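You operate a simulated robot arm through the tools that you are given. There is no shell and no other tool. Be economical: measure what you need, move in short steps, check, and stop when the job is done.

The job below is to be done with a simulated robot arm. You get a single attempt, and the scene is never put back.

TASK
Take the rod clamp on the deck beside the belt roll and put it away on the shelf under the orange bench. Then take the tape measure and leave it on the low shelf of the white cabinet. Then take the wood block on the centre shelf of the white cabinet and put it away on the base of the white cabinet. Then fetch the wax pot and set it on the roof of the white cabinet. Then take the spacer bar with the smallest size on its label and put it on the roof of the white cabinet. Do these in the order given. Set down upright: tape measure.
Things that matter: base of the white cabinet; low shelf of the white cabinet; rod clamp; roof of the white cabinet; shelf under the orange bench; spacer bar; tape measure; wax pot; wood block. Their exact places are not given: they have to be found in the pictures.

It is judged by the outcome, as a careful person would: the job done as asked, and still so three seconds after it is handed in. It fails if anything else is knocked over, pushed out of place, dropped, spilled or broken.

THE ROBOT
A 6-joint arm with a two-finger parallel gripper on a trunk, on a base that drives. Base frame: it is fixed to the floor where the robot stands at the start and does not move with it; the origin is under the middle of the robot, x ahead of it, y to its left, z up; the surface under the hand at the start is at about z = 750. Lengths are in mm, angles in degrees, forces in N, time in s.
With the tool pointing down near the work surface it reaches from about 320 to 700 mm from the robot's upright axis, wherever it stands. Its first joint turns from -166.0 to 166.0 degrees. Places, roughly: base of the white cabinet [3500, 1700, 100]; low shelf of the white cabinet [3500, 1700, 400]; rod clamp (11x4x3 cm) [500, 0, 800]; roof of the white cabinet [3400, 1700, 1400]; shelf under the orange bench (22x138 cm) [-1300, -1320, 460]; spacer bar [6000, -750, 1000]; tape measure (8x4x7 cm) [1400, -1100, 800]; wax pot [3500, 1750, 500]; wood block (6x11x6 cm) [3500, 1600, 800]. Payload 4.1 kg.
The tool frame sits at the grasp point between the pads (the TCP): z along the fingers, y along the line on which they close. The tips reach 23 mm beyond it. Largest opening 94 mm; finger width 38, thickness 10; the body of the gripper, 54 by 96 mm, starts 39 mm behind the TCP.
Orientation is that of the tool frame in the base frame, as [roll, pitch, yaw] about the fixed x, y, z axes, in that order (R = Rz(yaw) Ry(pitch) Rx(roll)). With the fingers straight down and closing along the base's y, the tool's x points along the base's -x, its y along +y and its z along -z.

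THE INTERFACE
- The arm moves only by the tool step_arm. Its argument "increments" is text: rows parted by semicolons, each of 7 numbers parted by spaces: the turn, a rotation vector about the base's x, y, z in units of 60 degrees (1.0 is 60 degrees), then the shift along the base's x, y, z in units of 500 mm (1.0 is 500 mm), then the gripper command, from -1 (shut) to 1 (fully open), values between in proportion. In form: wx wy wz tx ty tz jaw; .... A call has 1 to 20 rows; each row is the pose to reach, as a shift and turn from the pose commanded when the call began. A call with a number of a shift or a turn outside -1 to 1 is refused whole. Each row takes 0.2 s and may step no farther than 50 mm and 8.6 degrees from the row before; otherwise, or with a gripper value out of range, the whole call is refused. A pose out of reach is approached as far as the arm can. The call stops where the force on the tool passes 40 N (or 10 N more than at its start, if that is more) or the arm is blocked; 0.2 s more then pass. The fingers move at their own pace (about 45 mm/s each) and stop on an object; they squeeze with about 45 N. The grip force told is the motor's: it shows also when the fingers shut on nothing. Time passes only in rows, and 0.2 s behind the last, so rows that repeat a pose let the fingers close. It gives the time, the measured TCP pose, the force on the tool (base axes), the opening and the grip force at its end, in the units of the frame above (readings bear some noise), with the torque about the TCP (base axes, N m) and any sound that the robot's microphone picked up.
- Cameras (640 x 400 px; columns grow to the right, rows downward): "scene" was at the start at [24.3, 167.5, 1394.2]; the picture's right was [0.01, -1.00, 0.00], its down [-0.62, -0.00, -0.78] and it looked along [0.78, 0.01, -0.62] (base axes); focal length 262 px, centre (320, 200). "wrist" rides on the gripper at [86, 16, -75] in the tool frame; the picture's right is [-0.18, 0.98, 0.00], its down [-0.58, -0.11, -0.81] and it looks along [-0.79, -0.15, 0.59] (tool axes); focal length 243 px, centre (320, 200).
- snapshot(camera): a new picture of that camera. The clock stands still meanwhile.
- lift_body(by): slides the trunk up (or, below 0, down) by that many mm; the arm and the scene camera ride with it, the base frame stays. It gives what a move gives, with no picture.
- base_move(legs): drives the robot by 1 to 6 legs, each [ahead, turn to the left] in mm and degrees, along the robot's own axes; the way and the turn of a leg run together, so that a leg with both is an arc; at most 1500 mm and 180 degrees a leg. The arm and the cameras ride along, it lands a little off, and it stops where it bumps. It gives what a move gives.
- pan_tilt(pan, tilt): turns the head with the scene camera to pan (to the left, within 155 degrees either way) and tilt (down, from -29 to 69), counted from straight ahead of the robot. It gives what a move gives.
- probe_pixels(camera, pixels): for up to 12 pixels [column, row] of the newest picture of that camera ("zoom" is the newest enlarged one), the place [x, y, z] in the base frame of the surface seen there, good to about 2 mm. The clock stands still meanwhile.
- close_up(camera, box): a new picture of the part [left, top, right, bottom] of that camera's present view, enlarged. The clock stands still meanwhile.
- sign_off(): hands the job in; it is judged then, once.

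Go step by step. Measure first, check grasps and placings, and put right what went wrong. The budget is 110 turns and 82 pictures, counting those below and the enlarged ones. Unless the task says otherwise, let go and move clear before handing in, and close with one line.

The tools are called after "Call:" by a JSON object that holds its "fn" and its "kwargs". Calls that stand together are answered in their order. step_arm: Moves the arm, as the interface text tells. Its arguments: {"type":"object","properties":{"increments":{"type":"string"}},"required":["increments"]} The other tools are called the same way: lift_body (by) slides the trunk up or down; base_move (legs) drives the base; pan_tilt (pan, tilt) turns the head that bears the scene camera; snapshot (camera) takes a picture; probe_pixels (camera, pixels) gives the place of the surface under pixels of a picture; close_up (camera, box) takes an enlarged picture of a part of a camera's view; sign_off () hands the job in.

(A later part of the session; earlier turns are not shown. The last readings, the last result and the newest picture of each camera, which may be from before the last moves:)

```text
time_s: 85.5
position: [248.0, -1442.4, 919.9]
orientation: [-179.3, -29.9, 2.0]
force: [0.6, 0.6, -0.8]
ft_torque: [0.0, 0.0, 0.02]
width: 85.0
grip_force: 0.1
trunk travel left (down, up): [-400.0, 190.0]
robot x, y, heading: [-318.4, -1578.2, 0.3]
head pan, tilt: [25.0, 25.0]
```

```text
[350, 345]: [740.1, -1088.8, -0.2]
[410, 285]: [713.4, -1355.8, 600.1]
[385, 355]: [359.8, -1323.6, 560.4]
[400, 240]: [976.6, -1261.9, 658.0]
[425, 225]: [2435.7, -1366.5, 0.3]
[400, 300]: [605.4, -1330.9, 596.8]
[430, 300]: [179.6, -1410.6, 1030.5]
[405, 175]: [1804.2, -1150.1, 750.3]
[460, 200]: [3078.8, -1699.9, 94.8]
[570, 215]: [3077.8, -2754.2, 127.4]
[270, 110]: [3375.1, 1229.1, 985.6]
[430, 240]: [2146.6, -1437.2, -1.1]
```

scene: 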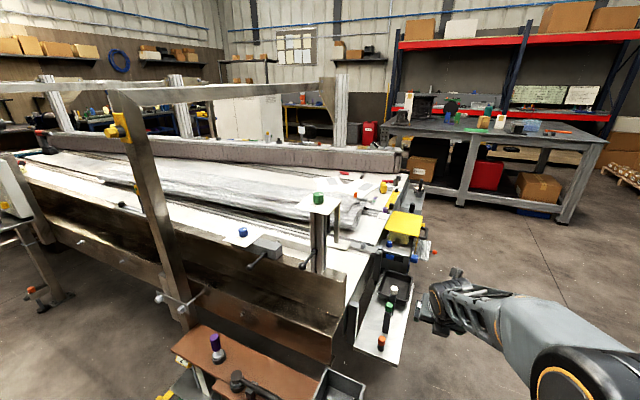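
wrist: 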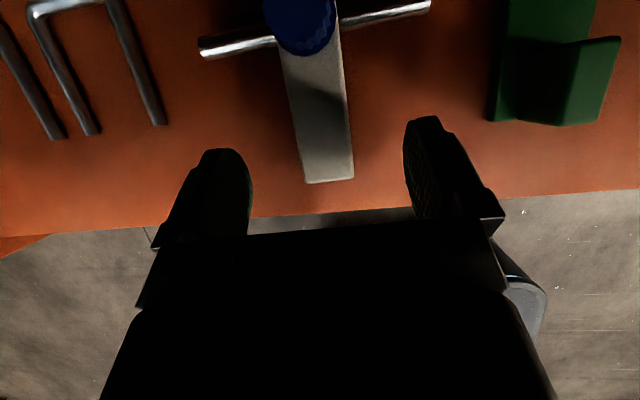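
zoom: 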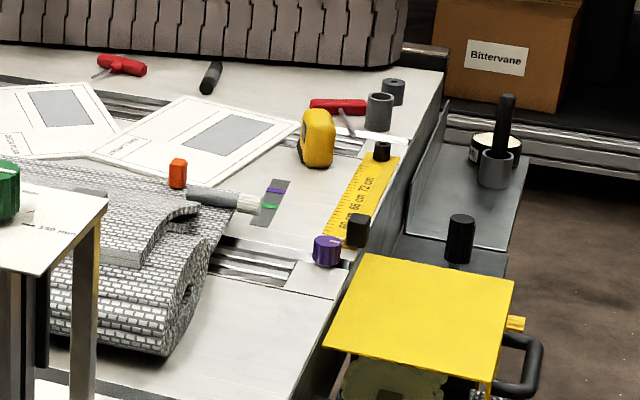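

Call:
{"fn": "probe_pixels", "kwargs": {"camera": "zoom", "pixels": [[318, 125], [305, 135], [330, 140], [315, 115], [325, 165], [360, 190], [300, 200], [420, 290], [510, 290], [470, 200], [500, 175], [440, 80]]}}

```text
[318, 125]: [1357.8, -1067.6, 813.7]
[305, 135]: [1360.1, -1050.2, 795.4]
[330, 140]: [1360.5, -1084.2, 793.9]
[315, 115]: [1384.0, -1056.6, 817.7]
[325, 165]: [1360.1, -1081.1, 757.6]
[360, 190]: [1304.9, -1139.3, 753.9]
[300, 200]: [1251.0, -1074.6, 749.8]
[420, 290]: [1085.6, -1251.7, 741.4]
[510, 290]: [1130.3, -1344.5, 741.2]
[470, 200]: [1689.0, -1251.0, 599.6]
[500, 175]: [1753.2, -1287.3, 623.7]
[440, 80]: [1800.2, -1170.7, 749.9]
```

The tape measure stands at about x 1360–1440, y -1048…-1088, top 817. Before choosing a grasp I'll zoom on the white cabinet to learn its shelf layout.

Call:
{"fn": "close_up", "kwargs": {"camera": "scene", "box": [190, 75, 318, 155]}}

Call:
{"fn": "close_up", "kwargs": {"camera": "scene", "box": [372, 175, 404, 195]}}

```text
5.00 times, centred on (254, 115) of scene
```

zoom: 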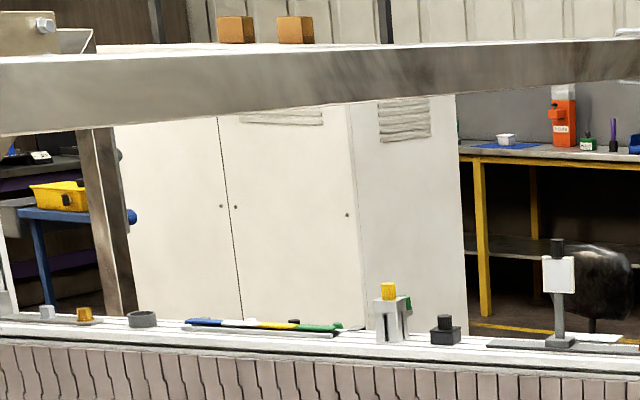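

```text
16.00 times, centred on (388, 185) of scene
```

zoom: 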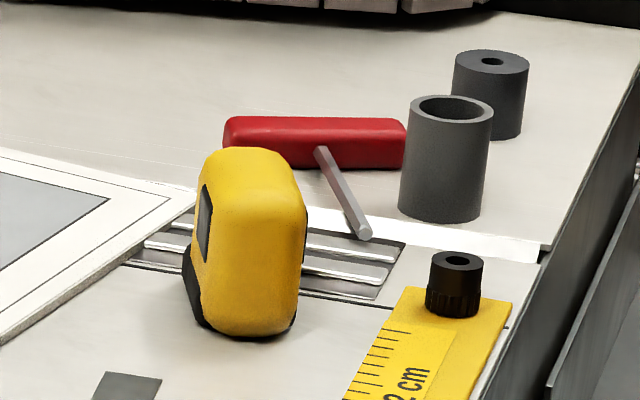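

The cabinet shows closed-looking panels towards us. I'll probe their planes to find which side is open.

Call:
{"fn": "probe_pixels", "kwargs": {"camera": "scene", "pixels": [[216, 115], [230, 118], [238, 120], [250, 120], [259, 120], [263, 120], [270, 120], [280, 120], [254, 98]]}}

Call:
{"fn": "probe_pixels", "kwargs": {"camera": "zoom", "pixels": [[195, 320], [195, 180], [290, 165], [300, 220], [295, 310], [250, 155], [220, 230], [250, 240], [365, 235], [420, 210], [230, 130], [510, 310]]}}

```text
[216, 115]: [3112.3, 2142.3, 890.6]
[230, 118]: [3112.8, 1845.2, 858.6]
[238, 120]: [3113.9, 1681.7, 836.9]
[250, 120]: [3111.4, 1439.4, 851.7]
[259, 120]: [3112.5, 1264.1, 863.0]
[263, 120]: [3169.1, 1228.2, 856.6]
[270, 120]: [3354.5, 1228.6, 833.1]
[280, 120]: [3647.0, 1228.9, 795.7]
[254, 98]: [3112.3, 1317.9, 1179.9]
```

```text
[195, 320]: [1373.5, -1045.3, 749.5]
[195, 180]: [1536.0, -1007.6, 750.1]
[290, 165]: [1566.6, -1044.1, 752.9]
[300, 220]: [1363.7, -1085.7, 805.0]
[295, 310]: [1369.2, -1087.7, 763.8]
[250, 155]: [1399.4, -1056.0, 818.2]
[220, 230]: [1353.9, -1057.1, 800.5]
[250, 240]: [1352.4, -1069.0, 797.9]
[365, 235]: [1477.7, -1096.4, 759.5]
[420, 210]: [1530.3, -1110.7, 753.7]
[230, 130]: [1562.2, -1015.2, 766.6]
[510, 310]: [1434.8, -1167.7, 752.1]
```

The cabinet's −x and −y faces (x=3112, y=1228) are closed, so its open side is probably +x or +y. I'll first drive round to the machine's right end beside the tape measure and look from there.

Call:
{"fn": "base_move", "kwargs": {"legs": [[0, -30], [480, 0], [0, 30], [1300, 0], [0, 90]]}}

Call:
{"fn": "pan_tilt", "kwargs": {"pan": -20, "tilt": 35}}

Call:
{"fn": "snapshot", "kwargs": {"camera": "scene"}}

Call:
{"fn": "pan_tilt", "kwargs": {"pan": -65, "tilt": 12}}

Call:
{"fn": "snapshot", "kwargs": {"camera": "scene"}}

```text
time_s: 101.2
position: [1248.2, -1235.0, 920.0]
orientation: [-179.4, -29.9, 91.6]
force: [-0.3, 0.2, 0.0]
ft_torque: [-0.04, -0.05, 0.02]
width: 84.8
grip_force: 0.1
trunk travel left (down, up): [-400.0, 190.0]
robot x, y, heading: [1377.9, -1806.7, 89.6]
head pan, tilt: [25.0, 25.0]
```

```text
time_s: 102.3
position: [1248.2, -1235.0, 919.7]
orientation: [-179.5, -30.0, 91.6]
force: [0.6, -0.6, -0.8]
ft_torque: [0.03, 0.01, -0.01]
width: 84.6
grip_force: 0.0
trunk travel left (down, up): [-400.0, 190.0]
robot x, y, heading: [1378.3, -1806.8, 89.7]
head pan, tilt: [-20.0, 35.0]
```

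```text
47 pictures are left
```

scene: 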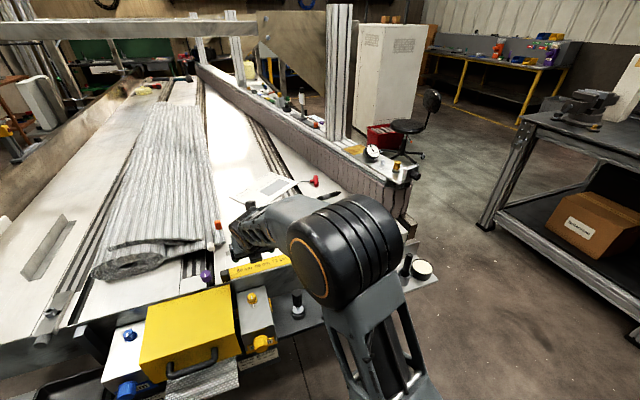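

```text
time_s: 103.4
position: [1247.7, -1234.1, 919.0]
orientation: [-179.3, -29.9, 91.6]
force: [0.3, -0.3, 0.4]
ft_torque: [-0.02, -0.03, -0.01]
width: 84.5
grip_force: 0.0
trunk travel left (down, up): [-400.0, 190.0]
robot x, y, heading: [1382.9, -1808.9, 90.0]
head pan, tilt: [-65.0, 12.0]
```

```text
46 pictures are left
```

scene: 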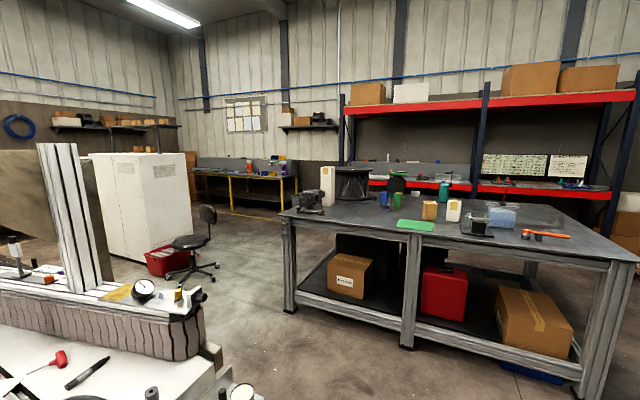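

The cabinet stands past the machine, with a chair and a red crate beside it. I'll probe positions for the route round to its far (+x) side.

Call:
{"fn": "probe_pixels", "kwargs": {"camera": "scene", "pixels": [[165, 265], [195, 280], [215, 262], [190, 200], [110, 200], [300, 300], [285, 215], [215, 185], [290, 190], [405, 345], [250, 250], [350, 140]]}}

```text
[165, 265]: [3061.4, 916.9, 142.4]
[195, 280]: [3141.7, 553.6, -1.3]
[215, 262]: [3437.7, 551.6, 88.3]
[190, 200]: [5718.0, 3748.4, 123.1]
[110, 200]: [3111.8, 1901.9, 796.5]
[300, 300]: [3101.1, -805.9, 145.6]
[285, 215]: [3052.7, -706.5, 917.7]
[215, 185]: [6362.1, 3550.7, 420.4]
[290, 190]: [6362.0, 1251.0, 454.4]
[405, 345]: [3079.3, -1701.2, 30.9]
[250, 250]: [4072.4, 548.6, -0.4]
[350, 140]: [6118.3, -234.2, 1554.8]
```

The passage between the grey table (y<-706) and the chair (y>250) is usable at y≈-210. I'll drive round to view the far side of the cabinet.

Call:
{"fn": "base_move", "kwargs": {"legs": [[0, -90], [1000, 0], [0, 90], [1500, 0], [100, 0], [0, -90]]}}

Call:
{"fn": "base_move", "kwargs": {"legs": [[1300, 0], [1000, 0], [0, 90]]}}

Call:
{"fn": "pan_tilt", "kwargs": {"pan": 40, "tilt": 20}}

Call:
{"fn": "snapshot", "kwargs": {"camera": "scene"}}

```text
time_s: 127.9
position: [2895.8, -52.3, 919.5]
orientation: [-179.4, -29.9, 2.4]
force: [-1.0, -0.3, -0.2]
ft_torque: [0.04, -0.05, 0.0]
width: 84.5
grip_force: 0.0
trunk travel left (down, up): [-400.0, 190.0]
robot x, y, heading: [2326.8, -198.4, 0.7]
head pan, tilt: [-65.0, 12.0]
```

```text
time_s: 143.2
position: [4454.2, 377.8, 919.0]
orientation: [-179.4, -29.9, 95.2]
force: [-0.3, 0.6, 1.2]
ft_torque: [-0.02, 0.01, 0.01]
width: 84.6
grip_force: 0.2
trunk travel left (down, up): [-400.0, 190.0]
robot x, y, heading: [4622.4, -184.3, 93.7]
head pan, tilt: [-65.0, 12.0]
```

```text
time_s: 145.0
position: [4454.3, 377.3, 919.0]
orientation: [-179.4, -30.0, 95.2]
force: [0.0, 0.0, -0.4]
ft_torque: [-0.02, 0.0, -0.01]
width: 84.6
grip_force: 0.1
trunk travel left (down, up): [-400.0, 190.0]
robot x, y, heading: [4625.9, -186.1, 93.0]
head pan, tilt: [40.0, 20.0]
```

```text
45 pictures are left
```

scene: 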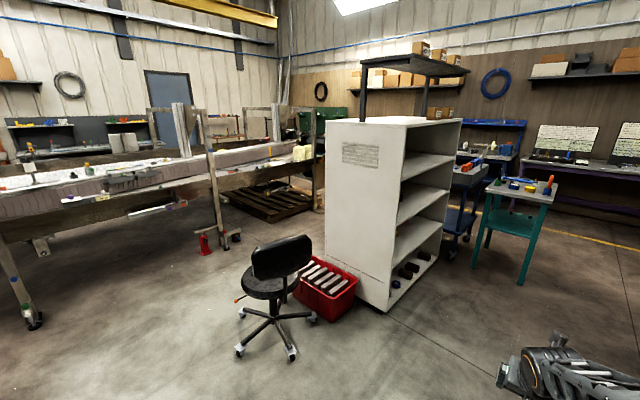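

The cabinet is open on its +x side. I'll drive on to stand in front of it and view the shelves straight on.

Call:
{"fn": "base_move", "kwargs": {"legs": [[0, -4], [1500, 0], [350, 0]]}}

Call:
{"fn": "pan_tilt", "kwargs": {"pan": 90, "tilt": 25}}

Call:
{"fn": "snapshot", "kwargs": {"camera": "scene"}}

```text
time_s: 154.7
position: [4527.7, 2221.7, 918.4]
orientation: [-179.4, -29.9, 90.7]
force: [1.0, 0.5, 0.5]
ft_torque: [0.01, 0.03, -0.01]
width: 84.7
grip_force: 0.0
trunk travel left (down, up): [-400.0, 190.0]
robot x, y, heading: [4650.8, 1646.8, 89.0]
head pan, tilt: [40.0, 20.0]
```

```text
time_s: 155.9
position: [4527.4, 2221.7, 919.0]
orientation: [-179.4, -29.9, 90.7]
force: [0.5, 0.8, 0.1]
ft_torque: [-0.01, -0.02, 0.0]
width: 84.8
grip_force: 0.2
trunk travel left (down, up): [-400.0, 190.0]
robot x, y, heading: [4649.9, 1647.4, 88.8]
head pan, tilt: [90.0, 25.0]
```

```text
44 pictures are left
```

scene: 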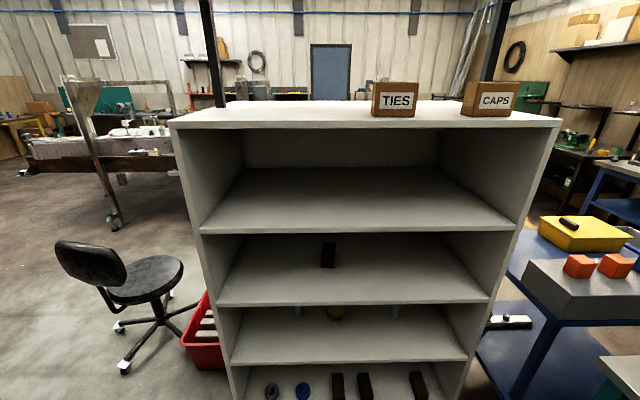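

All shelves are visible: the wood block at (327,255), the wax pot near (335,313), and base items along the front. I'll zoom in and probe the shelf edges.

Call:
{"fn": "close_up", "kwargs": {"camera": "scene", "box": [200, 225, 480, 400]}}

Call:
{"fn": "probe_pixels", "kwargs": {"camera": "scene", "pixels": [[300, 231], [300, 304], [300, 363], [300, 380], [300, 121], [300, 110], [325, 270], [480, 262], [450, 340], [450, 310], [240, 290], [215, 260]]}}

```text
2.29 times, centred on (340, 312) of scene
```

zoom: 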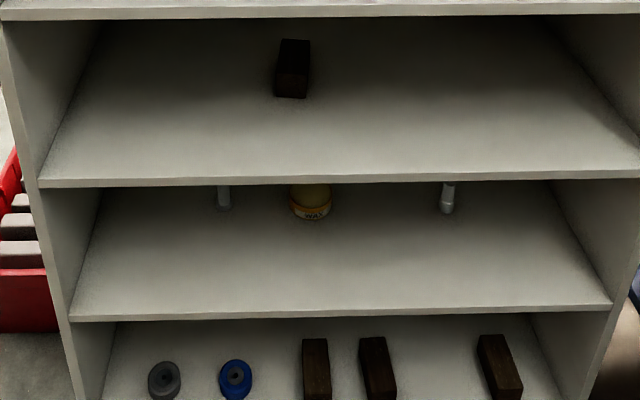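

```text
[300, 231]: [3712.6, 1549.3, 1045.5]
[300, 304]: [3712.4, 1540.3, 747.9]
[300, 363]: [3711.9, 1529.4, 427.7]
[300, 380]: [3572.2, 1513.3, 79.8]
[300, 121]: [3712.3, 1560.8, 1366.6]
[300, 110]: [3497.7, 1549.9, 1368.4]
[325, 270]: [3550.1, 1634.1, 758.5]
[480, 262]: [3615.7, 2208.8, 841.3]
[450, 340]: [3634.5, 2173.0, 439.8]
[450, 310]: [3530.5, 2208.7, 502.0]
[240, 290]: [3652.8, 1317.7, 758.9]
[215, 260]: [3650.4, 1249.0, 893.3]
```

Call:
{"fn": "probe_pixels", "kwargs": {"camera": "zoom", "pixels": [[293, 90], [295, 55], [279, 70], [306, 85], [312, 205], [310, 190], [300, 210], [325, 213], [165, 375], [315, 350], [375, 345], [430, 370]]}}

Call:
{"fn": "probe_pixels", "kwargs": {"camera": "zoom", "pixels": [[498, 345], [235, 365], [200, 280], [540, 280], [223, 200], [448, 200], [282, 45], [307, 45], [300, 300], [450, 370], [265, 370], [440, 345]]}}

```text
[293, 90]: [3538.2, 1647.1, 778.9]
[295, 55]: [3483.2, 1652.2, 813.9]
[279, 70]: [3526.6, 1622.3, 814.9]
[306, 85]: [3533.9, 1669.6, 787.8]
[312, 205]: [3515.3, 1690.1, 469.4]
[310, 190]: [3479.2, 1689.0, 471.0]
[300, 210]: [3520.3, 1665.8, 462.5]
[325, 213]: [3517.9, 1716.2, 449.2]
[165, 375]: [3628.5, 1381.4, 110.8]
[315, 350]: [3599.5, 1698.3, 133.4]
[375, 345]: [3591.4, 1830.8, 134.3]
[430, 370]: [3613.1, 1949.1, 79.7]
```

```text
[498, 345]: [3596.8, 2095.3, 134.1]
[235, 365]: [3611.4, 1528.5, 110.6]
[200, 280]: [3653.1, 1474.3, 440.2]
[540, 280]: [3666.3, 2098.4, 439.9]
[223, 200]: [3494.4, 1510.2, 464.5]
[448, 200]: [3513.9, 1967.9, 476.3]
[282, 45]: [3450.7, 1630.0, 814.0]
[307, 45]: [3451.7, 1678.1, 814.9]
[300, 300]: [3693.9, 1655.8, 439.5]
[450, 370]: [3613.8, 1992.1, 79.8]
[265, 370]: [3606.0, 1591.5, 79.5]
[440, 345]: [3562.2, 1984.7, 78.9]
```

Layout: the surfaces are base z≈80, low shelf 440, centre shelf 758, roof 1368, and the front edge is at x=3712. The wood block is at about (3485,1650) and the wax pot at about (3490,1690). I'll look down at the robot's own base to know how close it may park.

Call:
{"fn": "pan_tilt", "kwargs": {"pan": 0, "tilt": 69}}

Call:
{"fn": "snapshot", "kwargs": {"camera": "scene"}}

Call:
{"fn": "probe_pixels", "kwargs": {"camera": "scene", "pixels": [[320, 300], [320, 320], [320, 340], [320, 360], [320, 380], [250, 380], [250, 350], [400, 300], [320, 280], [200, 390], [250, 320], [450, 330]]}}

```text
time_s: 157.5
position: [4528.2, 2221.3, 919.3]
orientation: [-179.4, -30.0, 90.7]
force: [-0.1, -0.4, 0.0]
ft_torque: [-0.04, -0.01, 0.03]
width: 84.7
grip_force: 0.2
trunk travel left (down, up): [-400.0, 190.0]
robot x, y, heading: [4651.5, 1648.8, 88.7]
head pan, tilt: [0.0, 68.8]
```

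```text
42 pictures are left
```

scene: 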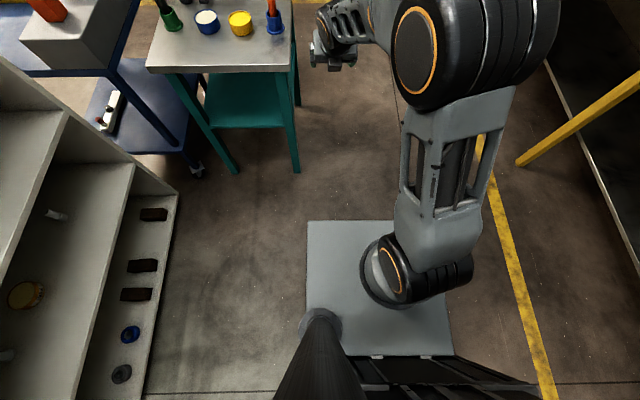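

```text
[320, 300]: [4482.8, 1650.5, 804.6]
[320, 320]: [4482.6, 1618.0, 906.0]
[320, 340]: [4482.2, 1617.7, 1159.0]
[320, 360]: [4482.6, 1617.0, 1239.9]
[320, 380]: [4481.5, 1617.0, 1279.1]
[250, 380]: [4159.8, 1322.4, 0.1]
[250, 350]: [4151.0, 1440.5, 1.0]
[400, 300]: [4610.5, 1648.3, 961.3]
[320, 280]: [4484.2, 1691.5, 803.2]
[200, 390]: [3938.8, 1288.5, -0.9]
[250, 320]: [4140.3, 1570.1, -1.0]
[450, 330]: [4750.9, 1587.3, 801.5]
```

Call:
{"fn": "probe_pixels", "kwargs": {"camera": "scene", "pixels": [[312, 225], [390, 225], [310, 330], [448, 345], [395, 285], [300, 225], [300, 300], [440, 250], [405, 215], [420, 180], [430, 60], [230, 130]]}}

```text
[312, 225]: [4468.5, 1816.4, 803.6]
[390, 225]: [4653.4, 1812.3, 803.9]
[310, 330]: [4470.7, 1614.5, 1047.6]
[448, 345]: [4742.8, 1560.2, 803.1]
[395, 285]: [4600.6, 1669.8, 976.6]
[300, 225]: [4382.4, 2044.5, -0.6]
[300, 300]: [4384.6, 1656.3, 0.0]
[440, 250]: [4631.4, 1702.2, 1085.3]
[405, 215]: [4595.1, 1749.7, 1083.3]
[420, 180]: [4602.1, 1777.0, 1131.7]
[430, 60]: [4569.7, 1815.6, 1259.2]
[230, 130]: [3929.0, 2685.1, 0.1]
```

The base is compact (about ±180 mm), so parking close is fine. I'll drive back round to the machine's right end to take the tape measure from the −x side with a tilted hand.

Call:
{"fn": "base_move", "kwargs": {"legs": [[0, -178.7], [1500, 0], [350, 0], [0, -90], [1300, 0], [1000, 0]]}}

```text
time_s: 175.8
position: [4488.7, -761.3, 918.7]
orientation: [-178.9, -29.9, -117.2]
force: [23.2, -4.2, -0.8]
ft_torque: [-0.01, -0.25, 0.28]
width: 74.3
grip_force: 0.0
trunk travel left (down, up): [-400.0, 190.0]
robot x, y, heading: [4643.1, -196.7, -119.1]
head pan, tilt: [0.0, 68.8]
stopped in leg 4: the force on the tool passed its limit at 62 N (the readings are from after the stop); the commanded pose is now the measured one
```

The hand touched something while turning near (4489,-761). I'll look at what it is.

Call:
{"fn": "pan_tilt", "kwargs": {"pan": 0, "tilt": 35}}

Call:
{"fn": "snapshot", "kwargs": {"camera": "scene"}}

Call:
{"fn": "snapshot", "kwargs": {"camera": "wrist"}}

```text
time_s: 176.8
position: [4487.4, -761.1, 918.4]
orientation: [-179.1, -29.8, -117.4]
force: [30.2, -3.9, -1.5]
ft_torque: [-0.07, -0.37, 0.32]
width: 71.6
grip_force: 0.1
trunk travel left (down, up): [-400.0, 190.0]
robot x, y, heading: [4645.9, -197.1, -118.7]
head pan, tilt: [0.0, 35.0]
```

```text
41 pictures are left
```

scene: 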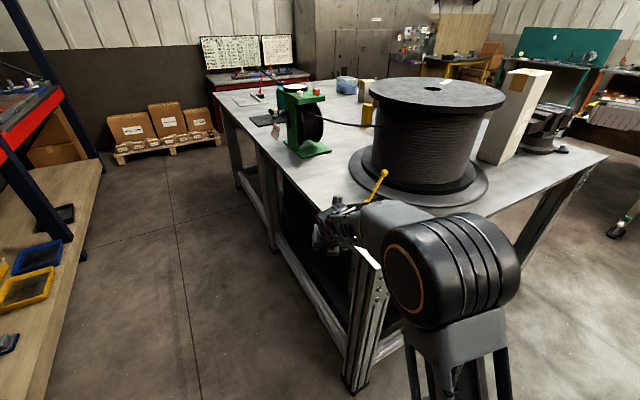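

```text
40 pictures are left
```

wrist: 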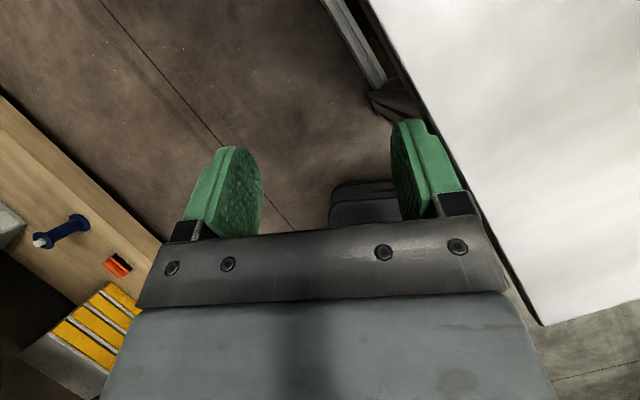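

It only touched the rim of the heavy grey table, and nothing looks displaced. I'll turn back off it, reverse north for room, and make the turn there.

Call:
{"fn": "base_move", "kwargs": {"legs": [[0, 29], [-500, 0], [0, -60], [1060, 0], [0, -30]]}}

```text
time_s: 188.4
position: [3303.5, -564.3, 913.8]
orientation: [-179.6, -28.8, -150.3]
force: [-4.1, 5.0, -0.3]
ft_torque: [0.08, 0.02, -0.22]
width: 81.7
grip_force: 0.1
trunk travel left (down, up): [-400.0, 190.0]
robot x, y, heading: [3740.7, -184.2, -152.5]
head pan, tilt: [0.0, 35.0]
stopped in leg 4: the force on the tool passed its limit at 49 N (the readings are from after the stop); the commanded pose is now the measured one
```

Another touch near (3303,-564), so I'll look before moving.

Call:
{"fn": "snapshot", "kwargs": {"camera": "scene"}}

Call:
{"fn": "snapshot", "kwargs": {"camera": "wrist"}}

```text
39 pictures are left
```

scene: 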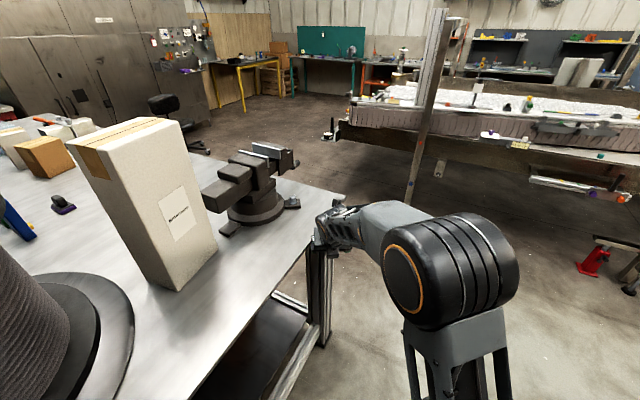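

```text
38 pictures are left
```

wrist: 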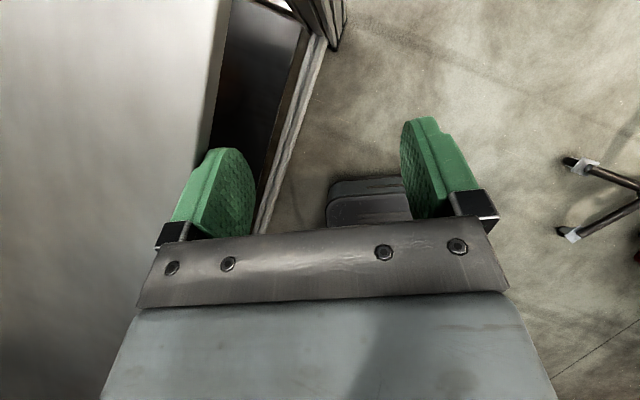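

It's the table's edge again; the vise and box are unmoved. I'll swing the arm away (turn right), raise the trunk so the hand clears table height, and continue west and south.

Call:
{"fn": "base_move", "kwargs": {"legs": [[0, -27]]}}

Call:
{"fn": "lift_body", "kwargs": {"by": 150}}

Call:
{"fn": "base_move", "kwargs": {"legs": [[1420, 0], [0, 90], [1500, 0], [120, 0], [0, -90], [1420, 0]]}}

```text
time_s: 190.2
position: [3175.9, -319.6, 913.5]
orientation: [-179.5, -28.8, -177.9]
force: [0.7, -0.4, -0.6]
ft_torque: [-0.01, 0.01, 0.02]
width: 84.7
grip_force: 0.1
trunk travel left (down, up): [-400.0, 190.0]
robot x, y, heading: [3740.6, -185.3, 179.8]
head pan, tilt: [0.0, 35.0]
```

```text
time_s: 192.0
position: [3177.3, -319.8, 1063.4]
orientation: [-179.6, -28.7, -177.8]
force: [-0.7, -0.4, -0.5]
ft_torque: [-0.01, -0.01, -0.01]
width: 84.5
grip_force: 0.1
trunk travel left (down, up): [-550.0, 40.0]
robot x, y, heading: [3743.9, -185.8, 180.0]
head pan, tilt: [0.0, 35.0]
```

```text
time_s: 200.4
position: [1777.0, -465.1, 1065.2]
orientation: [179.9, -28.9, -163.0]
force: [-0.5, 2.5, 1.3]
ft_torque: [-0.27, -0.14, 0.16]
width: 84.6
grip_force: 0.1
trunk travel left (down, up): [-550.0, 40.0]
robot x, y, heading: [2290.2, -190.6, -165.2]
head pan, tilt: [0.0, 35.0]
stopped in leg 2: the force on the tool passed its limit at 78 N (the readings are from after the stop); the commanded pose is now the measured one
```

The arm tip met the machine's upright near (1777,-465). I'll turn back off it, retreat 250 mm, and look.

Call:
{"fn": "base_move", "kwargs": {"legs": [[0, -14], [-250, 0]]}}

Call:
{"fn": "pan_tilt", "kwargs": {"pan": 20, "tilt": 30}}

Call:
{"fn": "snapshot", "kwargs": {"camera": "scene"}}

```text
time_s: 203.0
position: [1977.3, -331.5, 1064.9]
orientation: [179.9, -28.9, -176.8]
force: [0.8, -0.1, -0.1]
ft_torque: [-0.02, 0.04, -0.01]
width: 84.4
grip_force: 0.1
trunk travel left (down, up): [-550.0, 40.0]
robot x, y, heading: [2540.4, -189.5, -179.2]
head pan, tilt: [0.0, 35.0]
```

```text
time_s: 203.9
position: [1976.8, -331.8, 1063.2]
orientation: [179.9, -28.9, -176.8]
force: [0.2, 0.6, 0.5]
ft_torque: [0.0, -0.02, -0.03]
width: 84.7
grip_force: 0.0
trunk travel left (down, up): [-550.0, 40.0]
robot x, y, heading: [2542.9, -190.0, -179.1]
head pan, tilt: [20.0, 30.0]
```

```text
37 pictures are left
```

scene: 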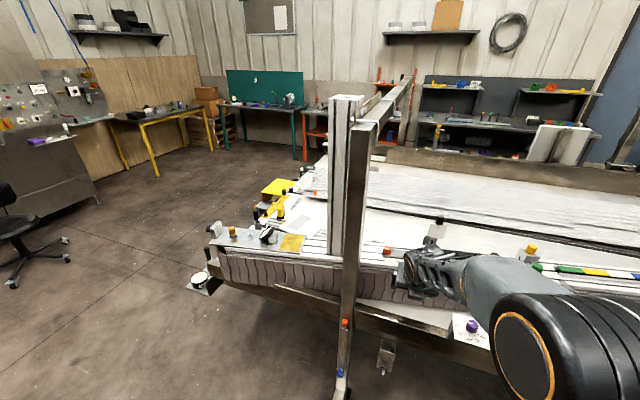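

The post is part of the fixed frame and nothing has been displaced. From here (x=2540) there is room to turn, so I'll go south and then west along y≈-1810.

Call:
{"fn": "base_move", "kwargs": {"legs": [[0, 89], [1500, 0], [120, 0], [0, -90], [1500, 0], [140, 0]]}}

```text
time_s: 227.6
position: [356.9, -1984.6, 1065.4]
orientation: [179.9, -28.9, -176.4]
force: [-0.5, -0.1, 0.0]
ft_torque: [-0.01, 0.0, 0.01]
width: 84.7
grip_force: 0.0
trunk travel left (down, up): [-550.0, 40.0]
robot x, y, heading: [921.6, -1839.1, -178.8]
head pan, tilt: [20.0, 30.0]
```

Good position. I'll turn (via the open south side) to heading 57° and look at the tape measure area.

Call:
{"fn": "base_move", "kwargs": {"legs": [[0, 120], [0, 116]]}}

Call:
{"fn": "pan_tilt", "kwargs": {"pan": 5, "tilt": 40}}

Call:
{"fn": "snapshot", "kwargs": {"camera": "scene"}}

```text
time_s: 237.9
position: [1102.9, -1285.4, 1063.4]
orientation: [179.9, -28.9, 61.1]
force: [0.6, -0.4, -0.2]
ft_torque: [0.02, 0.0, 0.01]
width: 85.0
grip_force: 0.0
trunk travel left (down, up): [-550.0, 40.0]
robot x, y, heading: [923.5, -1840.6, 58.9]
head pan, tilt: [20.0, 30.0]
```

```text
time_s: 238.7
position: [1102.0, -1285.5, 1064.9]
orientation: [179.9, -28.9, 61.1]
force: [-0.1, -0.5, -0.7]
ft_torque: [-0.03, -0.02, 0.04]
width: 84.6
grip_force: 0.0
trunk travel left (down, up): [-550.0, 40.0]
robot x, y, heading: [918.7, -1842.5, 58.7]
head pan, tilt: [5.0, 40.0]
```

```text
36 pictures are left
```

scene: 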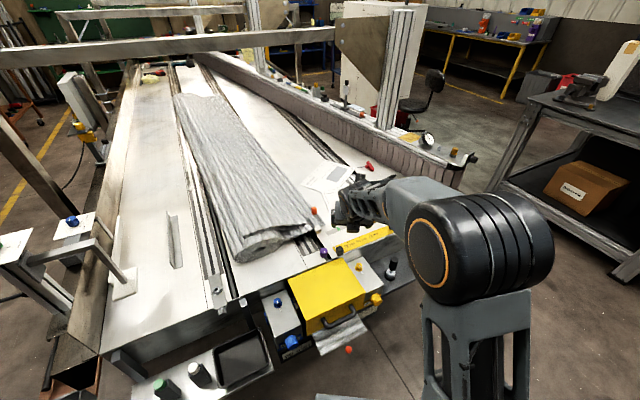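

The way is clear. I'll turn the tool to point along +x (yaw 0°) and tilt to 45° here in free air.

Call:
{"fn": "step_arm", "kwargs": {"increments": "0 0 -0.125 0 0 0 1; 0 0 -0.25 0 0 0 1; 0 0 -0.375 0 0 0 1; 0 0 -0.5 0 0 0 1; 0 0 -0.625 0 0 0 1; 0 0 -0.75 0 0 0 1; 0 0 -0.875 0 0 0 1; 0 0 -1 0 0 0 1; 0 0 -1 0 0 0 1"}}

Call:
{"fn": "step_arm", "kwargs": {"increments": "0 -0.09 -0.018 0 0 0 1; 0 -0.18 -0.018 0 0 0 1; 0 -0.268 -0.018 0 0 0 1; 0 -0.268 -0.018 0 0 0 1"}}

```text
time_s: 240.7
position: [1103.2, -1285.7, 1064.4]
orientation: [179.9, -28.9, 1.0]
force: [-0.6, 0.8, -1.5]
ft_torque: [-0.02, -0.01, 0.0]
width: 93.9
grip_force: 0.0
trunk travel left (down, up): [-550.0, 40.0]
robot x, y, heading: [921.4, -1842.3, 58.5]
head pan, tilt: [5.0, 40.0]
```

```text
time_s: 241.7
position: [1102.3, -1287.0, 1065.5]
orientation: [179.7, -44.9, 0.2]
force: [-0.7, -0.5, 0.4]
ft_torque: [0.02, 0.02, 0.01]
width: 94.2
grip_force: 0.1
trunk travel left (down, up): [-550.0, 40.0]
robot x, y, heading: [925.3, -1840.0, 58.5]
head pan, tilt: [5.0, 40.0]
```

The orientation tracks well. I'll drive forward 210 mm, move the hand near the tape in x/y at height, and look with the wrist camera.

Call:
{"fn": "base_move", "kwargs": {"legs": [[210, 0]]}}

Call:
{"fn": "step_arm", "kwargs": {"increments": "0 0 0 0.08 0.02 0 1; 0 0 0 0.16 0.04 0 1; 0 0 0 0.24 0.07 0 1; 0 0 0 0.3 0.08 0 1; 0 0 0 0.3 0.08 0 1"}}

Call:
{"fn": "snapshot", "kwargs": {"camera": "wrist"}}

```text
time_s: 243.3
position: [1208.7, -1108.9, 1063.9]
orientation: [179.6, -44.9, 0.3]
force: [0.3, -0.4, -0.8]
ft_torque: [-0.01, 0.0, -0.02]
width: 94.0
grip_force: 0.0
trunk travel left (down, up): [-550.0, 40.0]
robot x, y, heading: [1028.6, -1663.6, 58.4]
head pan, tilt: [5.0, 40.0]
```

```text
time_s: 244.5
position: [1359.5, -1068.7, 1064.6]
orientation: [179.8, -44.9, 0.3]
force: [-0.1, 0.4, 0.3]
ft_torque: [0.01, -0.03, 0.0]
width: 94.0
grip_force: 0.0
trunk travel left (down, up): [-550.0, 40.0]
robot x, y, heading: [1025.3, -1660.5, 58.8]
head pan, tilt: [5.0, 40.0]
```

```text
35 pictures are left
```

wrist: 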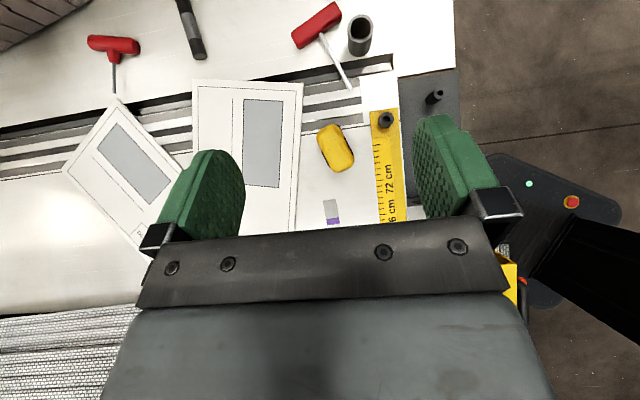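

The tape measure is in view at (335,148). I'll zoom on it to get its exact yaw and position.

Call:
{"fn": "close_up", "kwargs": {"camera": "wrist", "box": [290, 110, 386, 170]}}

Call:
{"fn": "probe_pixels", "kwargs": {"camera": "zoom", "pixels": [[200, 150], [180, 120], [280, 105], [240, 110], [320, 180], [390, 230], [380, 350], [240, 230], [290, 240], [300, 340], [400, 300], [220, 300]]}}

```text
6.67 times, centred on (338, 140) of wrist
```

zoom: 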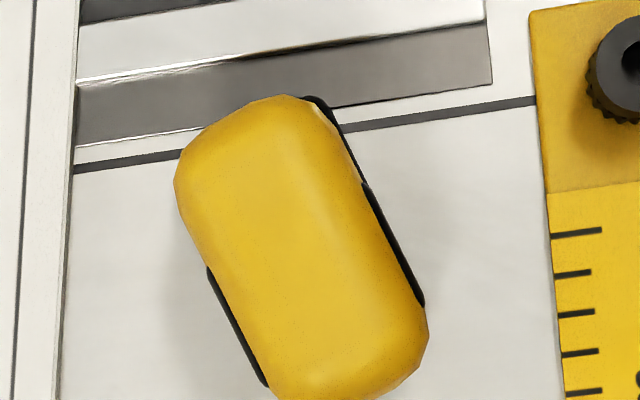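

```text
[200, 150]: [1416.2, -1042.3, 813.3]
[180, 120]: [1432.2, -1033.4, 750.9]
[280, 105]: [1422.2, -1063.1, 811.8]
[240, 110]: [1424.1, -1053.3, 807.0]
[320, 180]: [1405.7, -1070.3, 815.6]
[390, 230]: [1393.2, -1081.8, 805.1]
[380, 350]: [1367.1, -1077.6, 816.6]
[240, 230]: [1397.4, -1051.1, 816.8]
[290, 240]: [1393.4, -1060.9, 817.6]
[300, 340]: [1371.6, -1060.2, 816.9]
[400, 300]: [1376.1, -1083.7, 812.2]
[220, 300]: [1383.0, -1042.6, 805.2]
```

The tape's axis is at yaw ≈10.5° with its centre at about (1389,-1062). I'll align the yaw and position, then lower the trunk 190 mm to z≈875 and check.

Call:
{"fn": "step_arm", "kwargs": {"increments": "0 0 0.085 0.03 0.006 0 1; 0 0 0.17 0.059 0.013 0 1; 0 0 0.17 0.059 0.013 0 1"}}

Call:
{"fn": "lift_body", "kwargs": {"by": -190}}

Call:
{"fn": "snapshot", "kwargs": {"camera": "wrist"}}

```text
time_s: 245.3
position: [1389.6, -1061.3, 1062.9]
orientation: [179.8, -45.0, 10.5]
force: [0.0, 0.7, -0.6]
ft_torque: [0.01, -0.03, 0.02]
width: 94.1
grip_force: 0.0
trunk travel left (down, up): [-550.0, 40.0]
robot x, y, heading: [1027.3, -1664.4, 58.9]
head pan, tilt: [5.0, 40.0]
```

```text
time_s: 247.4
position: [1388.8, -1061.0, 873.8]
orientation: [179.6, -44.8, 10.5]
force: [-0.7, -1.0, -0.7]
ft_torque: [-0.01, -0.02, -0.01]
width: 94.1
grip_force: 0.0
trunk travel left (down, up): [-360.0, 230.0]
robot x, y, heading: [1031.0, -1664.4, 58.9]
head pan, tilt: [5.0, 40.0]
```

```text
33 pictures are left
```

wrist: 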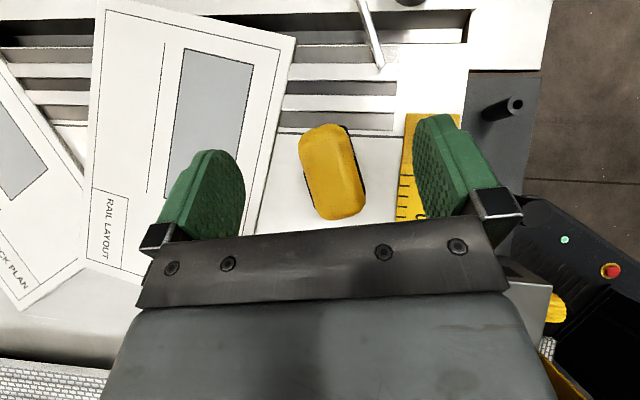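

It looks slightly more rotated still, so I'll zoom and probe its side edges.

Call:
{"fn": "close_up", "kwargs": {"camera": "wrist", "box": [264, 110, 408, 230]}}

Call:
{"fn": "probe_pixels", "kwargs": {"camera": "wrist", "pixels": [[307, 150], [313, 170], [320, 195], [340, 145], [347, 165], [353, 190], [322, 135], [338, 207], [320, 160], [333, 160], [325, 185], [345, 185]]}}

```text
3.33 times, centred on (336, 170) of wrist
```

zoom: 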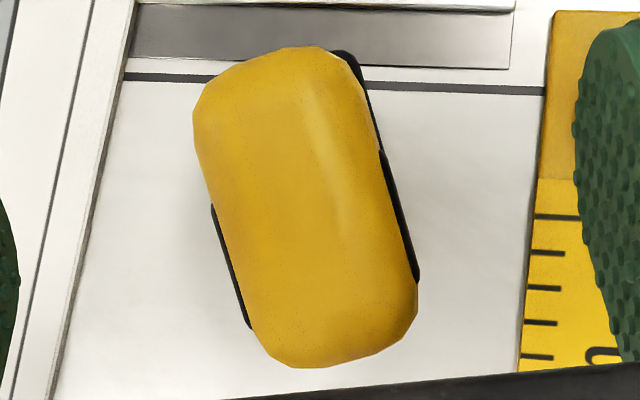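

```text
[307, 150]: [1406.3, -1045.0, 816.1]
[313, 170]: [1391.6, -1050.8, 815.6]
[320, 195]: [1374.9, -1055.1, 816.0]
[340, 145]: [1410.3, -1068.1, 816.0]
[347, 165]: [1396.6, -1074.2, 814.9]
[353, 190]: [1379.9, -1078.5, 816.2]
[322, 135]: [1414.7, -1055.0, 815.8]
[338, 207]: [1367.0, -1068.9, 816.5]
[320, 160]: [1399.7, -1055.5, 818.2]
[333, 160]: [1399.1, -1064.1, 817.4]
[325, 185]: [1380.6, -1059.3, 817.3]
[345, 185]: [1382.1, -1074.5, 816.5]
```

The edges give yaw ≈18°. I'll turn 7.5° more, go down to z≈786, and check before closing.

Call:
{"fn": "step_arm", "kwargs": {"increments": "0 0 0.125 0.004 -0.003 -0.05 1; 0 0 0.125 0.004 -0.003 -0.12 1; 0 0 0.125 0.004 -0.003 -0.16 1; 0 0 0.125 0.004 -0.003 -0.176 1; 0 0 0.125 0.004 -0.003 -0.176 1"}}

Call:
{"fn": "snapshot", "kwargs": {"camera": "wrist"}}

```text
time_s: 248.4
position: [1390.4, -1058.6, 796.9]
orientation: [-179.2, -45.7, 17.4]
force: [-2.7, 0.2, 8.9]
ft_torque: [0.06, 0.25, -0.03]
width: 94.0
grip_force: 0.0
trunk travel left (down, up): [-360.0, 230.0]
robot x, y, heading: [1027.7, -1661.3, 58.9]
head pan, tilt: [5.0, 40.0]
stopped in row 5: the force on the tool passed its limit at 44 N (the readings are from after the stop); the commanded pose is now the measured one
```

```text
31 pictures are left
```

wrist: 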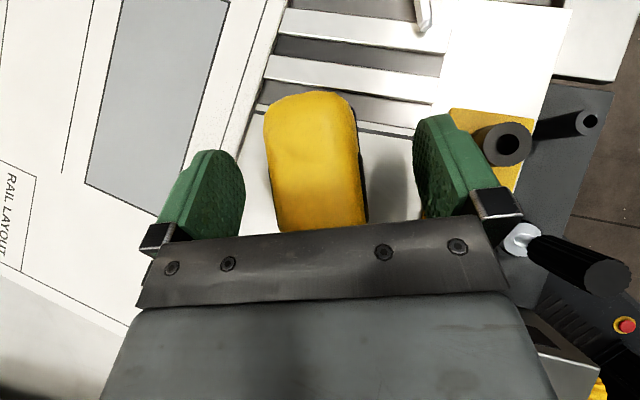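

Something touched at z≈797. I'll probe the black parts on the right of the hand to see what's in the way.

Call:
{"fn": "probe_pixels", "kwargs": {"camera": "wrist", "pixels": [[505, 145], [490, 125], [520, 238], [590, 255], [470, 120], [520, 180], [575, 125], [315, 180], [275, 210], [362, 190], [280, 130], [345, 120]]}}

```text
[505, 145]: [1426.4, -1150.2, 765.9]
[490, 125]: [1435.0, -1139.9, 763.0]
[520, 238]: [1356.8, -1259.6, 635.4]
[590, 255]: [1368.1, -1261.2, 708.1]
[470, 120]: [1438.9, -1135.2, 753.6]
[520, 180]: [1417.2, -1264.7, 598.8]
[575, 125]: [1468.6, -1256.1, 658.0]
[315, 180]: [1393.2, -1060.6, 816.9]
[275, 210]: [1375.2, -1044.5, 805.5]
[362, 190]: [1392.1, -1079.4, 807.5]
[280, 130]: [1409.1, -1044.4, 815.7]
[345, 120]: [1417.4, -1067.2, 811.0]
```

The palm simply met the tape's rear top edge; the fingers already overlap the tape by about 50 mm. I'll rise 3 mm, close, and lift gently.

Call:
{"fn": "step_arm", "kwargs": {"increments": "0 0 0 0 -0.003 0.006 1; 0 0 0 0 -0.003 0.006 0; 0 0 0 0 -0.003 0.006 -1; 0 0 0 0 -0.003 0.006 -1; 0 0 0 0 -0.003 0.006 -1; 0 0 0 0 -0.003 0.006 -1; 0 0 0 0 -0.003 0.006 -1; 0 0 0 0 -0.003 0.006 -1"}}

Call:
{"fn": "snapshot", "kwargs": {"camera": "wrist"}}

```text
time_s: 250.2
position: [1391.3, -1061.2, 798.0]
orientation: [-179.5, -45.5, 17.4]
force: [1.0, -1.0, 0.4]
ft_torque: [-0.09, -0.05, 0.0]
width: 39.7
grip_force: 44.9
trunk travel left (down, up): [-360.0, 230.0]
robot x, y, heading: [1030.6, -1663.9, 58.8]
head pan, tilt: [5.0, 40.0]
```

```text
30 pictures are left
```

wrist: 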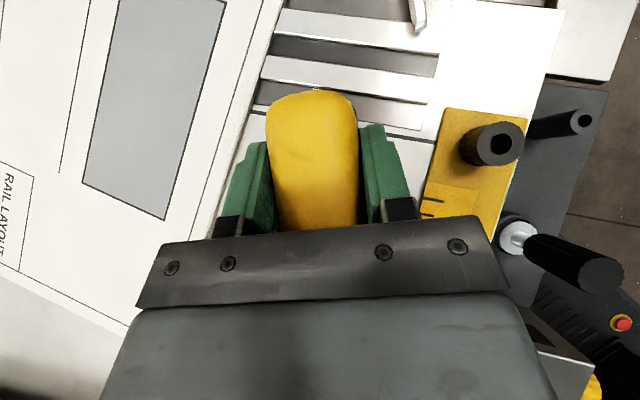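

The tape is gripped (39.7 mm, 45 N). I'll lift it, raise the trunk, draw the hand in about 100 mm towards the robot, and back away.

Call:
{"fn": "step_arm", "kwargs": {"increments": "0 0 0 0 0 0.04 -1; 0 0 0 0 0 0.12 -1; 0 0 0 0 0 0.2 -1; 0 0 0 0 0 0.2 -1"}}

Call:
{"fn": "lift_body", "kwargs": {"by": 170}}

Call:
{"fn": "step_arm", "kwargs": {"increments": "0 0 0 -0.04 -0.07 0 -1; 0 0 0 -0.08 -0.14 0 -1; 0 0 0 -0.11 -0.19 0 -1; 0 0 0 -0.11 -0.19 0 -1"}}

Call:
{"fn": "base_move", "kwargs": {"legs": [[-210, 0], [0, -59], [1500, 0]]}}

```text
time_s: 251.2
position: [1390.2, -1060.0, 896.8]
orientation: [-179.6, -45.5, 17.7]
force: [0.3, 0.1, -2.7]
ft_torque: [0.02, -0.01, 0.02]
width: 39.8
grip_force: 45.2
trunk travel left (down, up): [-360.0, 230.0]
robot x, y, heading: [1029.0, -1659.5, 58.9]
head pan, tilt: [5.0, 40.0]
```

```text
time_s: 253.1
position: [1390.4, -1060.3, 1066.9]
orientation: [-179.5, -45.5, 17.5]
force: [-1.1, 0.3, -2.5]
ft_torque: [-0.03, 0.03, 0.0]
width: 39.7
grip_force: 45.3
trunk travel left (down, up): [-530.0, 60.0]
robot x, y, heading: [1028.7, -1662.3, 58.8]
head pan, tilt: [5.0, 40.0]
```

```text
time_s: 254.1
position: [1334.5, -1156.3, 1068.5]
orientation: [-179.5, -45.5, 17.5]
force: [0.4, 0.1, -2.3]
ft_torque: [-0.02, 0.02, -0.02]
width: 39.7
grip_force: 44.4
trunk travel left (down, up): [-530.0, 60.0]
robot x, y, heading: [1027.4, -1663.5, 58.8]
head pan, tilt: [5.0, 40.0]
```

```text
time_s: 265.3
position: [2993.2, -1863.5, 1068.9]
orientation: [-179.6, -45.6, -42.1]
force: [1.0, -0.3, -2.2]
ft_torque: [0.04, 0.02, -0.01]
width: 39.6
grip_force: 45.3
trunk travel left (down, up): [-530.0, 60.0]
robot x, y, heading: [2404.1, -1856.4, -0.7]
head pan, tilt: [5.0, 40.0]
```

The hold is steady. I'll go north along x≈2404, then east through the passage.

Call:
{"fn": "base_move", "kwargs": {"legs": [[0, 90.7], [1500, 0], [165, 0], [0, -90], [1500, 0], [720, 0]]}}

Call:
{"fn": "base_move", "kwargs": {"legs": [[0, 90], [1500, 0], [400, 0], [0, 105]]}}

```text
time_s: 291.8
position: [5264.7, -281.3, 1067.6]
orientation: [-179.4, -45.5, -42.3]
force: [0.5, -0.5, -2.5]
ft_torque: [0.0, 0.01, -0.05]
width: 39.7
grip_force: 44.9
trunk travel left (down, up): [-530.0, 60.0]
robot x, y, heading: [4671.2, -269.3, -1.0]
head pan, tilt: [5.0, 40.0]
```

```text
time_s: 309.6
position: [4110.3, 1496.2, 1067.0]
orientation: [-179.6, -45.5, 154.1]
force: [0.7, 0.3, -2.9]
ft_torque: [0.0, -0.01, -0.04]
width: 39.7
grip_force: 45.0
trunk travel left (down, up): [-530.0, 60.0]
robot x, y, heading: [4676.3, 1653.4, -164.7]
head pan, tilt: [5.0, 40.0]
```

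I'm in front of the cabinet with the tape still held. I'll trim the heading to 188°, lower the trunk fully, and look.

Call:
{"fn": "base_move", "kwargs": {"legs": [[0, -7.3]]}}

Call:
{"fn": "lift_body", "kwargs": {"by": -530}}

Call:
{"fn": "base_move", "kwargs": {"legs": [[250, 0]]}}

Call:
{"fn": "snapshot", "kwargs": {"camera": "scene"}}

```text
time_s: 310.6
position: [4094.2, 1570.0, 1068.5]
orientation: [-179.5, -45.5, 146.8]
force: [0.2, 0.7, -2.5]
ft_torque: [-0.06, 0.02, -0.02]
width: 39.6
grip_force: 44.6
trunk travel left (down, up): [-530.0, 60.0]
robot x, y, heading: [4681.9, 1655.0, -172.0]
head pan, tilt: [5.0, 40.0]
```

```text
refused: -530 is not a number from -400 to 400
```

```text
time_s: 312.4
position: [3844.9, 1535.2, 1067.5]
orientation: [-179.5, -45.5, 146.8]
force: [-0.4, -0.7, -2.2]
ft_torque: [-0.02, -0.01, -0.01]
width: 39.7
grip_force: 44.6
trunk travel left (down, up): [-530.0, 60.0]
robot x, y, heading: [4434.4, 1617.2, -171.6]
head pan, tilt: [5.0, 40.0]
```

```text
29 pictures are left
```

scene: 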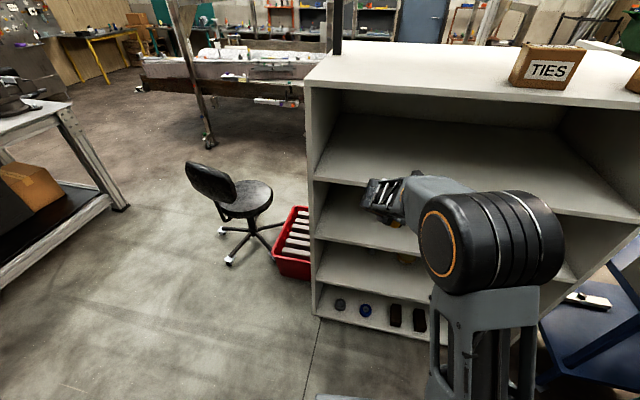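

The trunk call was refused (400 mm is the limit per call), and the hand is 130 mm clear of the shelf front. I'll lower in two steps.

Call:
{"fn": "lift_body", "kwargs": {"by": -400}}

Call:
{"fn": "lift_body", "kwargs": {"by": -130}}

Call:
{"fn": "step_arm", "kwargs": {"increments": "0 0 0 0 0 -0.03 -1; 0 0 0 0 0 -0.06 -1; 0 0 0 0 0 -0.06 -1"}}

Call:
{"fn": "snapshot", "kwargs": {"camera": "scene"}}

```text
time_s: 316.3
position: [3845.6, 1534.3, 668.3]
orientation: [-179.5, -45.5, 146.7]
force: [0.2, -0.4, -2.6]
ft_torque: [-0.01, -0.02, 0.01]
width: 39.8
grip_force: 44.9
trunk travel left (down, up): [-130.0, 460.0]
robot x, y, heading: [4429.1, 1614.7, -172.1]
head pan, tilt: [5.0, 40.0]
```

```text
time_s: 317.8
position: [3844.9, 1533.7, 538.2]
orientation: [-179.5, -45.5, 146.8]
force: [0.9, 0.7, -2.8]
ft_torque: [-0.05, 0.02, -0.03]
width: 39.6
grip_force: 45.2
trunk travel left (down, up): [0.0, 590.0]
robot x, y, heading: [4429.6, 1618.4, -172.0]
head pan, tilt: [5.0, 40.0]
```

```text
time_s: 318.6
position: [3844.9, 1534.1, 507.2]
orientation: [-179.5, -45.4, 146.7]
force: [-0.2, 0.6, -2.8]
ft_torque: [0.0, -0.02, 0.01]
width: 40.0
grip_force: 44.9
trunk travel left (down, up): [0.0, 590.0]
robot x, y, heading: [4428.6, 1618.0, -172.2]
head pan, tilt: [5.0, 40.0]
```

```text
28 pictures are left
```

scene: 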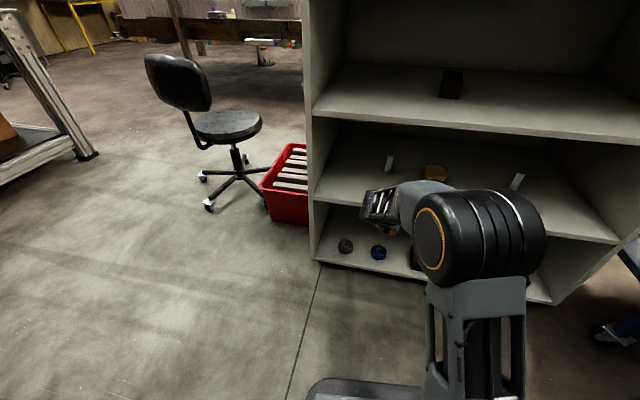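

The tape bottom (≈459) is above the low shelf (440) and below the centre shelf. I'll drive in 195 mm.

Call:
{"fn": "base_move", "kwargs": {"legs": [[195, 0]]}}

Call:
{"fn": "step_arm", "kwargs": {"increments": "0 0 0 0 0 -0.02 -1; 0 0 0 0 0 -0.034 -1; 0 0 0 0 0 -0.034 -1"}}

Call:
{"fn": "snapshot", "kwargs": {"camera": "wrist"}}

```text
time_s: 320.2
position: [3653.3, 1510.4, 507.9]
orientation: [-179.6, -45.5, 146.5]
force: [1.1, 0.1, -2.0]
ft_torque: [-0.02, 0.03, 0.01]
width: 39.7
grip_force: 45.6
trunk travel left (down, up): [0.0, 590.0]
robot x, y, heading: [4236.6, 1588.5, -172.0]
head pan, tilt: [5.0, 40.0]
```

```text
time_s: 321.0
position: [3651.4, 1510.2, 489.9]
orientation: [-179.4, -45.6, 146.5]
force: [0.4, 0.6, -2.3]
ft_torque: [-0.01, -0.01, 0.02]
width: 40.0
grip_force: 44.8
trunk travel left (down, up): [0.0, 590.0]
robot x, y, heading: [4242.6, 1591.5, -171.8]
head pan, tilt: [5.0, 40.0]
```

```text
27 pictures are left
```

wrist: 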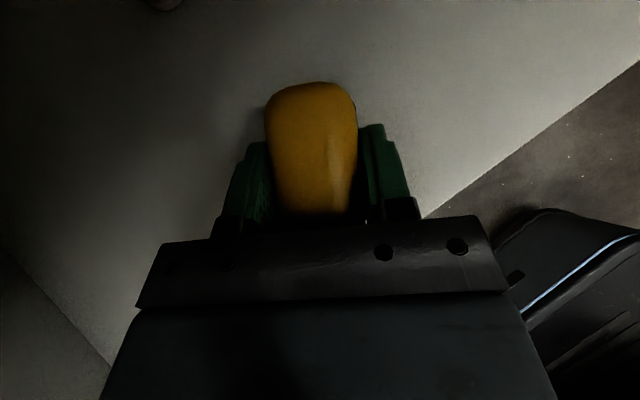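

The tape is above the shelf inside the edge. I'll move 15 mm deeper and lower gently to contact.

Call:
{"fn": "step_arm", "kwargs": {"increments": "0 0 0 -0.03 0 0 -1; 0 0 0 -0.03 0 -0.003 -1; 0 0 0 -0.03 0 -0.005 -1; 0 0 0 -0.03 0 -0.005 -1"}}

```text
time_s: 322.0
position: [3638.3, 1508.8, 488.7]
orientation: [-179.5, -45.5, 146.5]
force: [0.5, 0.8, -2.4]
ft_torque: [-0.02, 0.02, 0.0]
width: 39.8
grip_force: 44.7
trunk travel left (down, up): [0.0, 590.0]
robot x, y, heading: [4240.9, 1590.5, -172.1]
head pan, tilt: [5.0, 40.0]
```

Call:
{"fn": "step_arm", "kwargs": {"increments": "0 0 0 0 0 -0.002 -1; 0 0 0 0 0 -0.004 -1; 0 0 0 0 0 -0.004 -1"}}

```text
time_s: 322.8
position: [3639.2, 1509.8, 487.7]
orientation: [-179.5, -45.4, 146.5]
force: [0.8, 0.8, 4.9]
ft_torque: [0.04, -0.33, 0.09]
width: 39.6
grip_force: 45.2
trunk travel left (down, up): [0.0, 590.0]
robot x, y, heading: [4239.5, 1587.6, -172.1]
head pan, tilt: [5.0, 40.0]
```

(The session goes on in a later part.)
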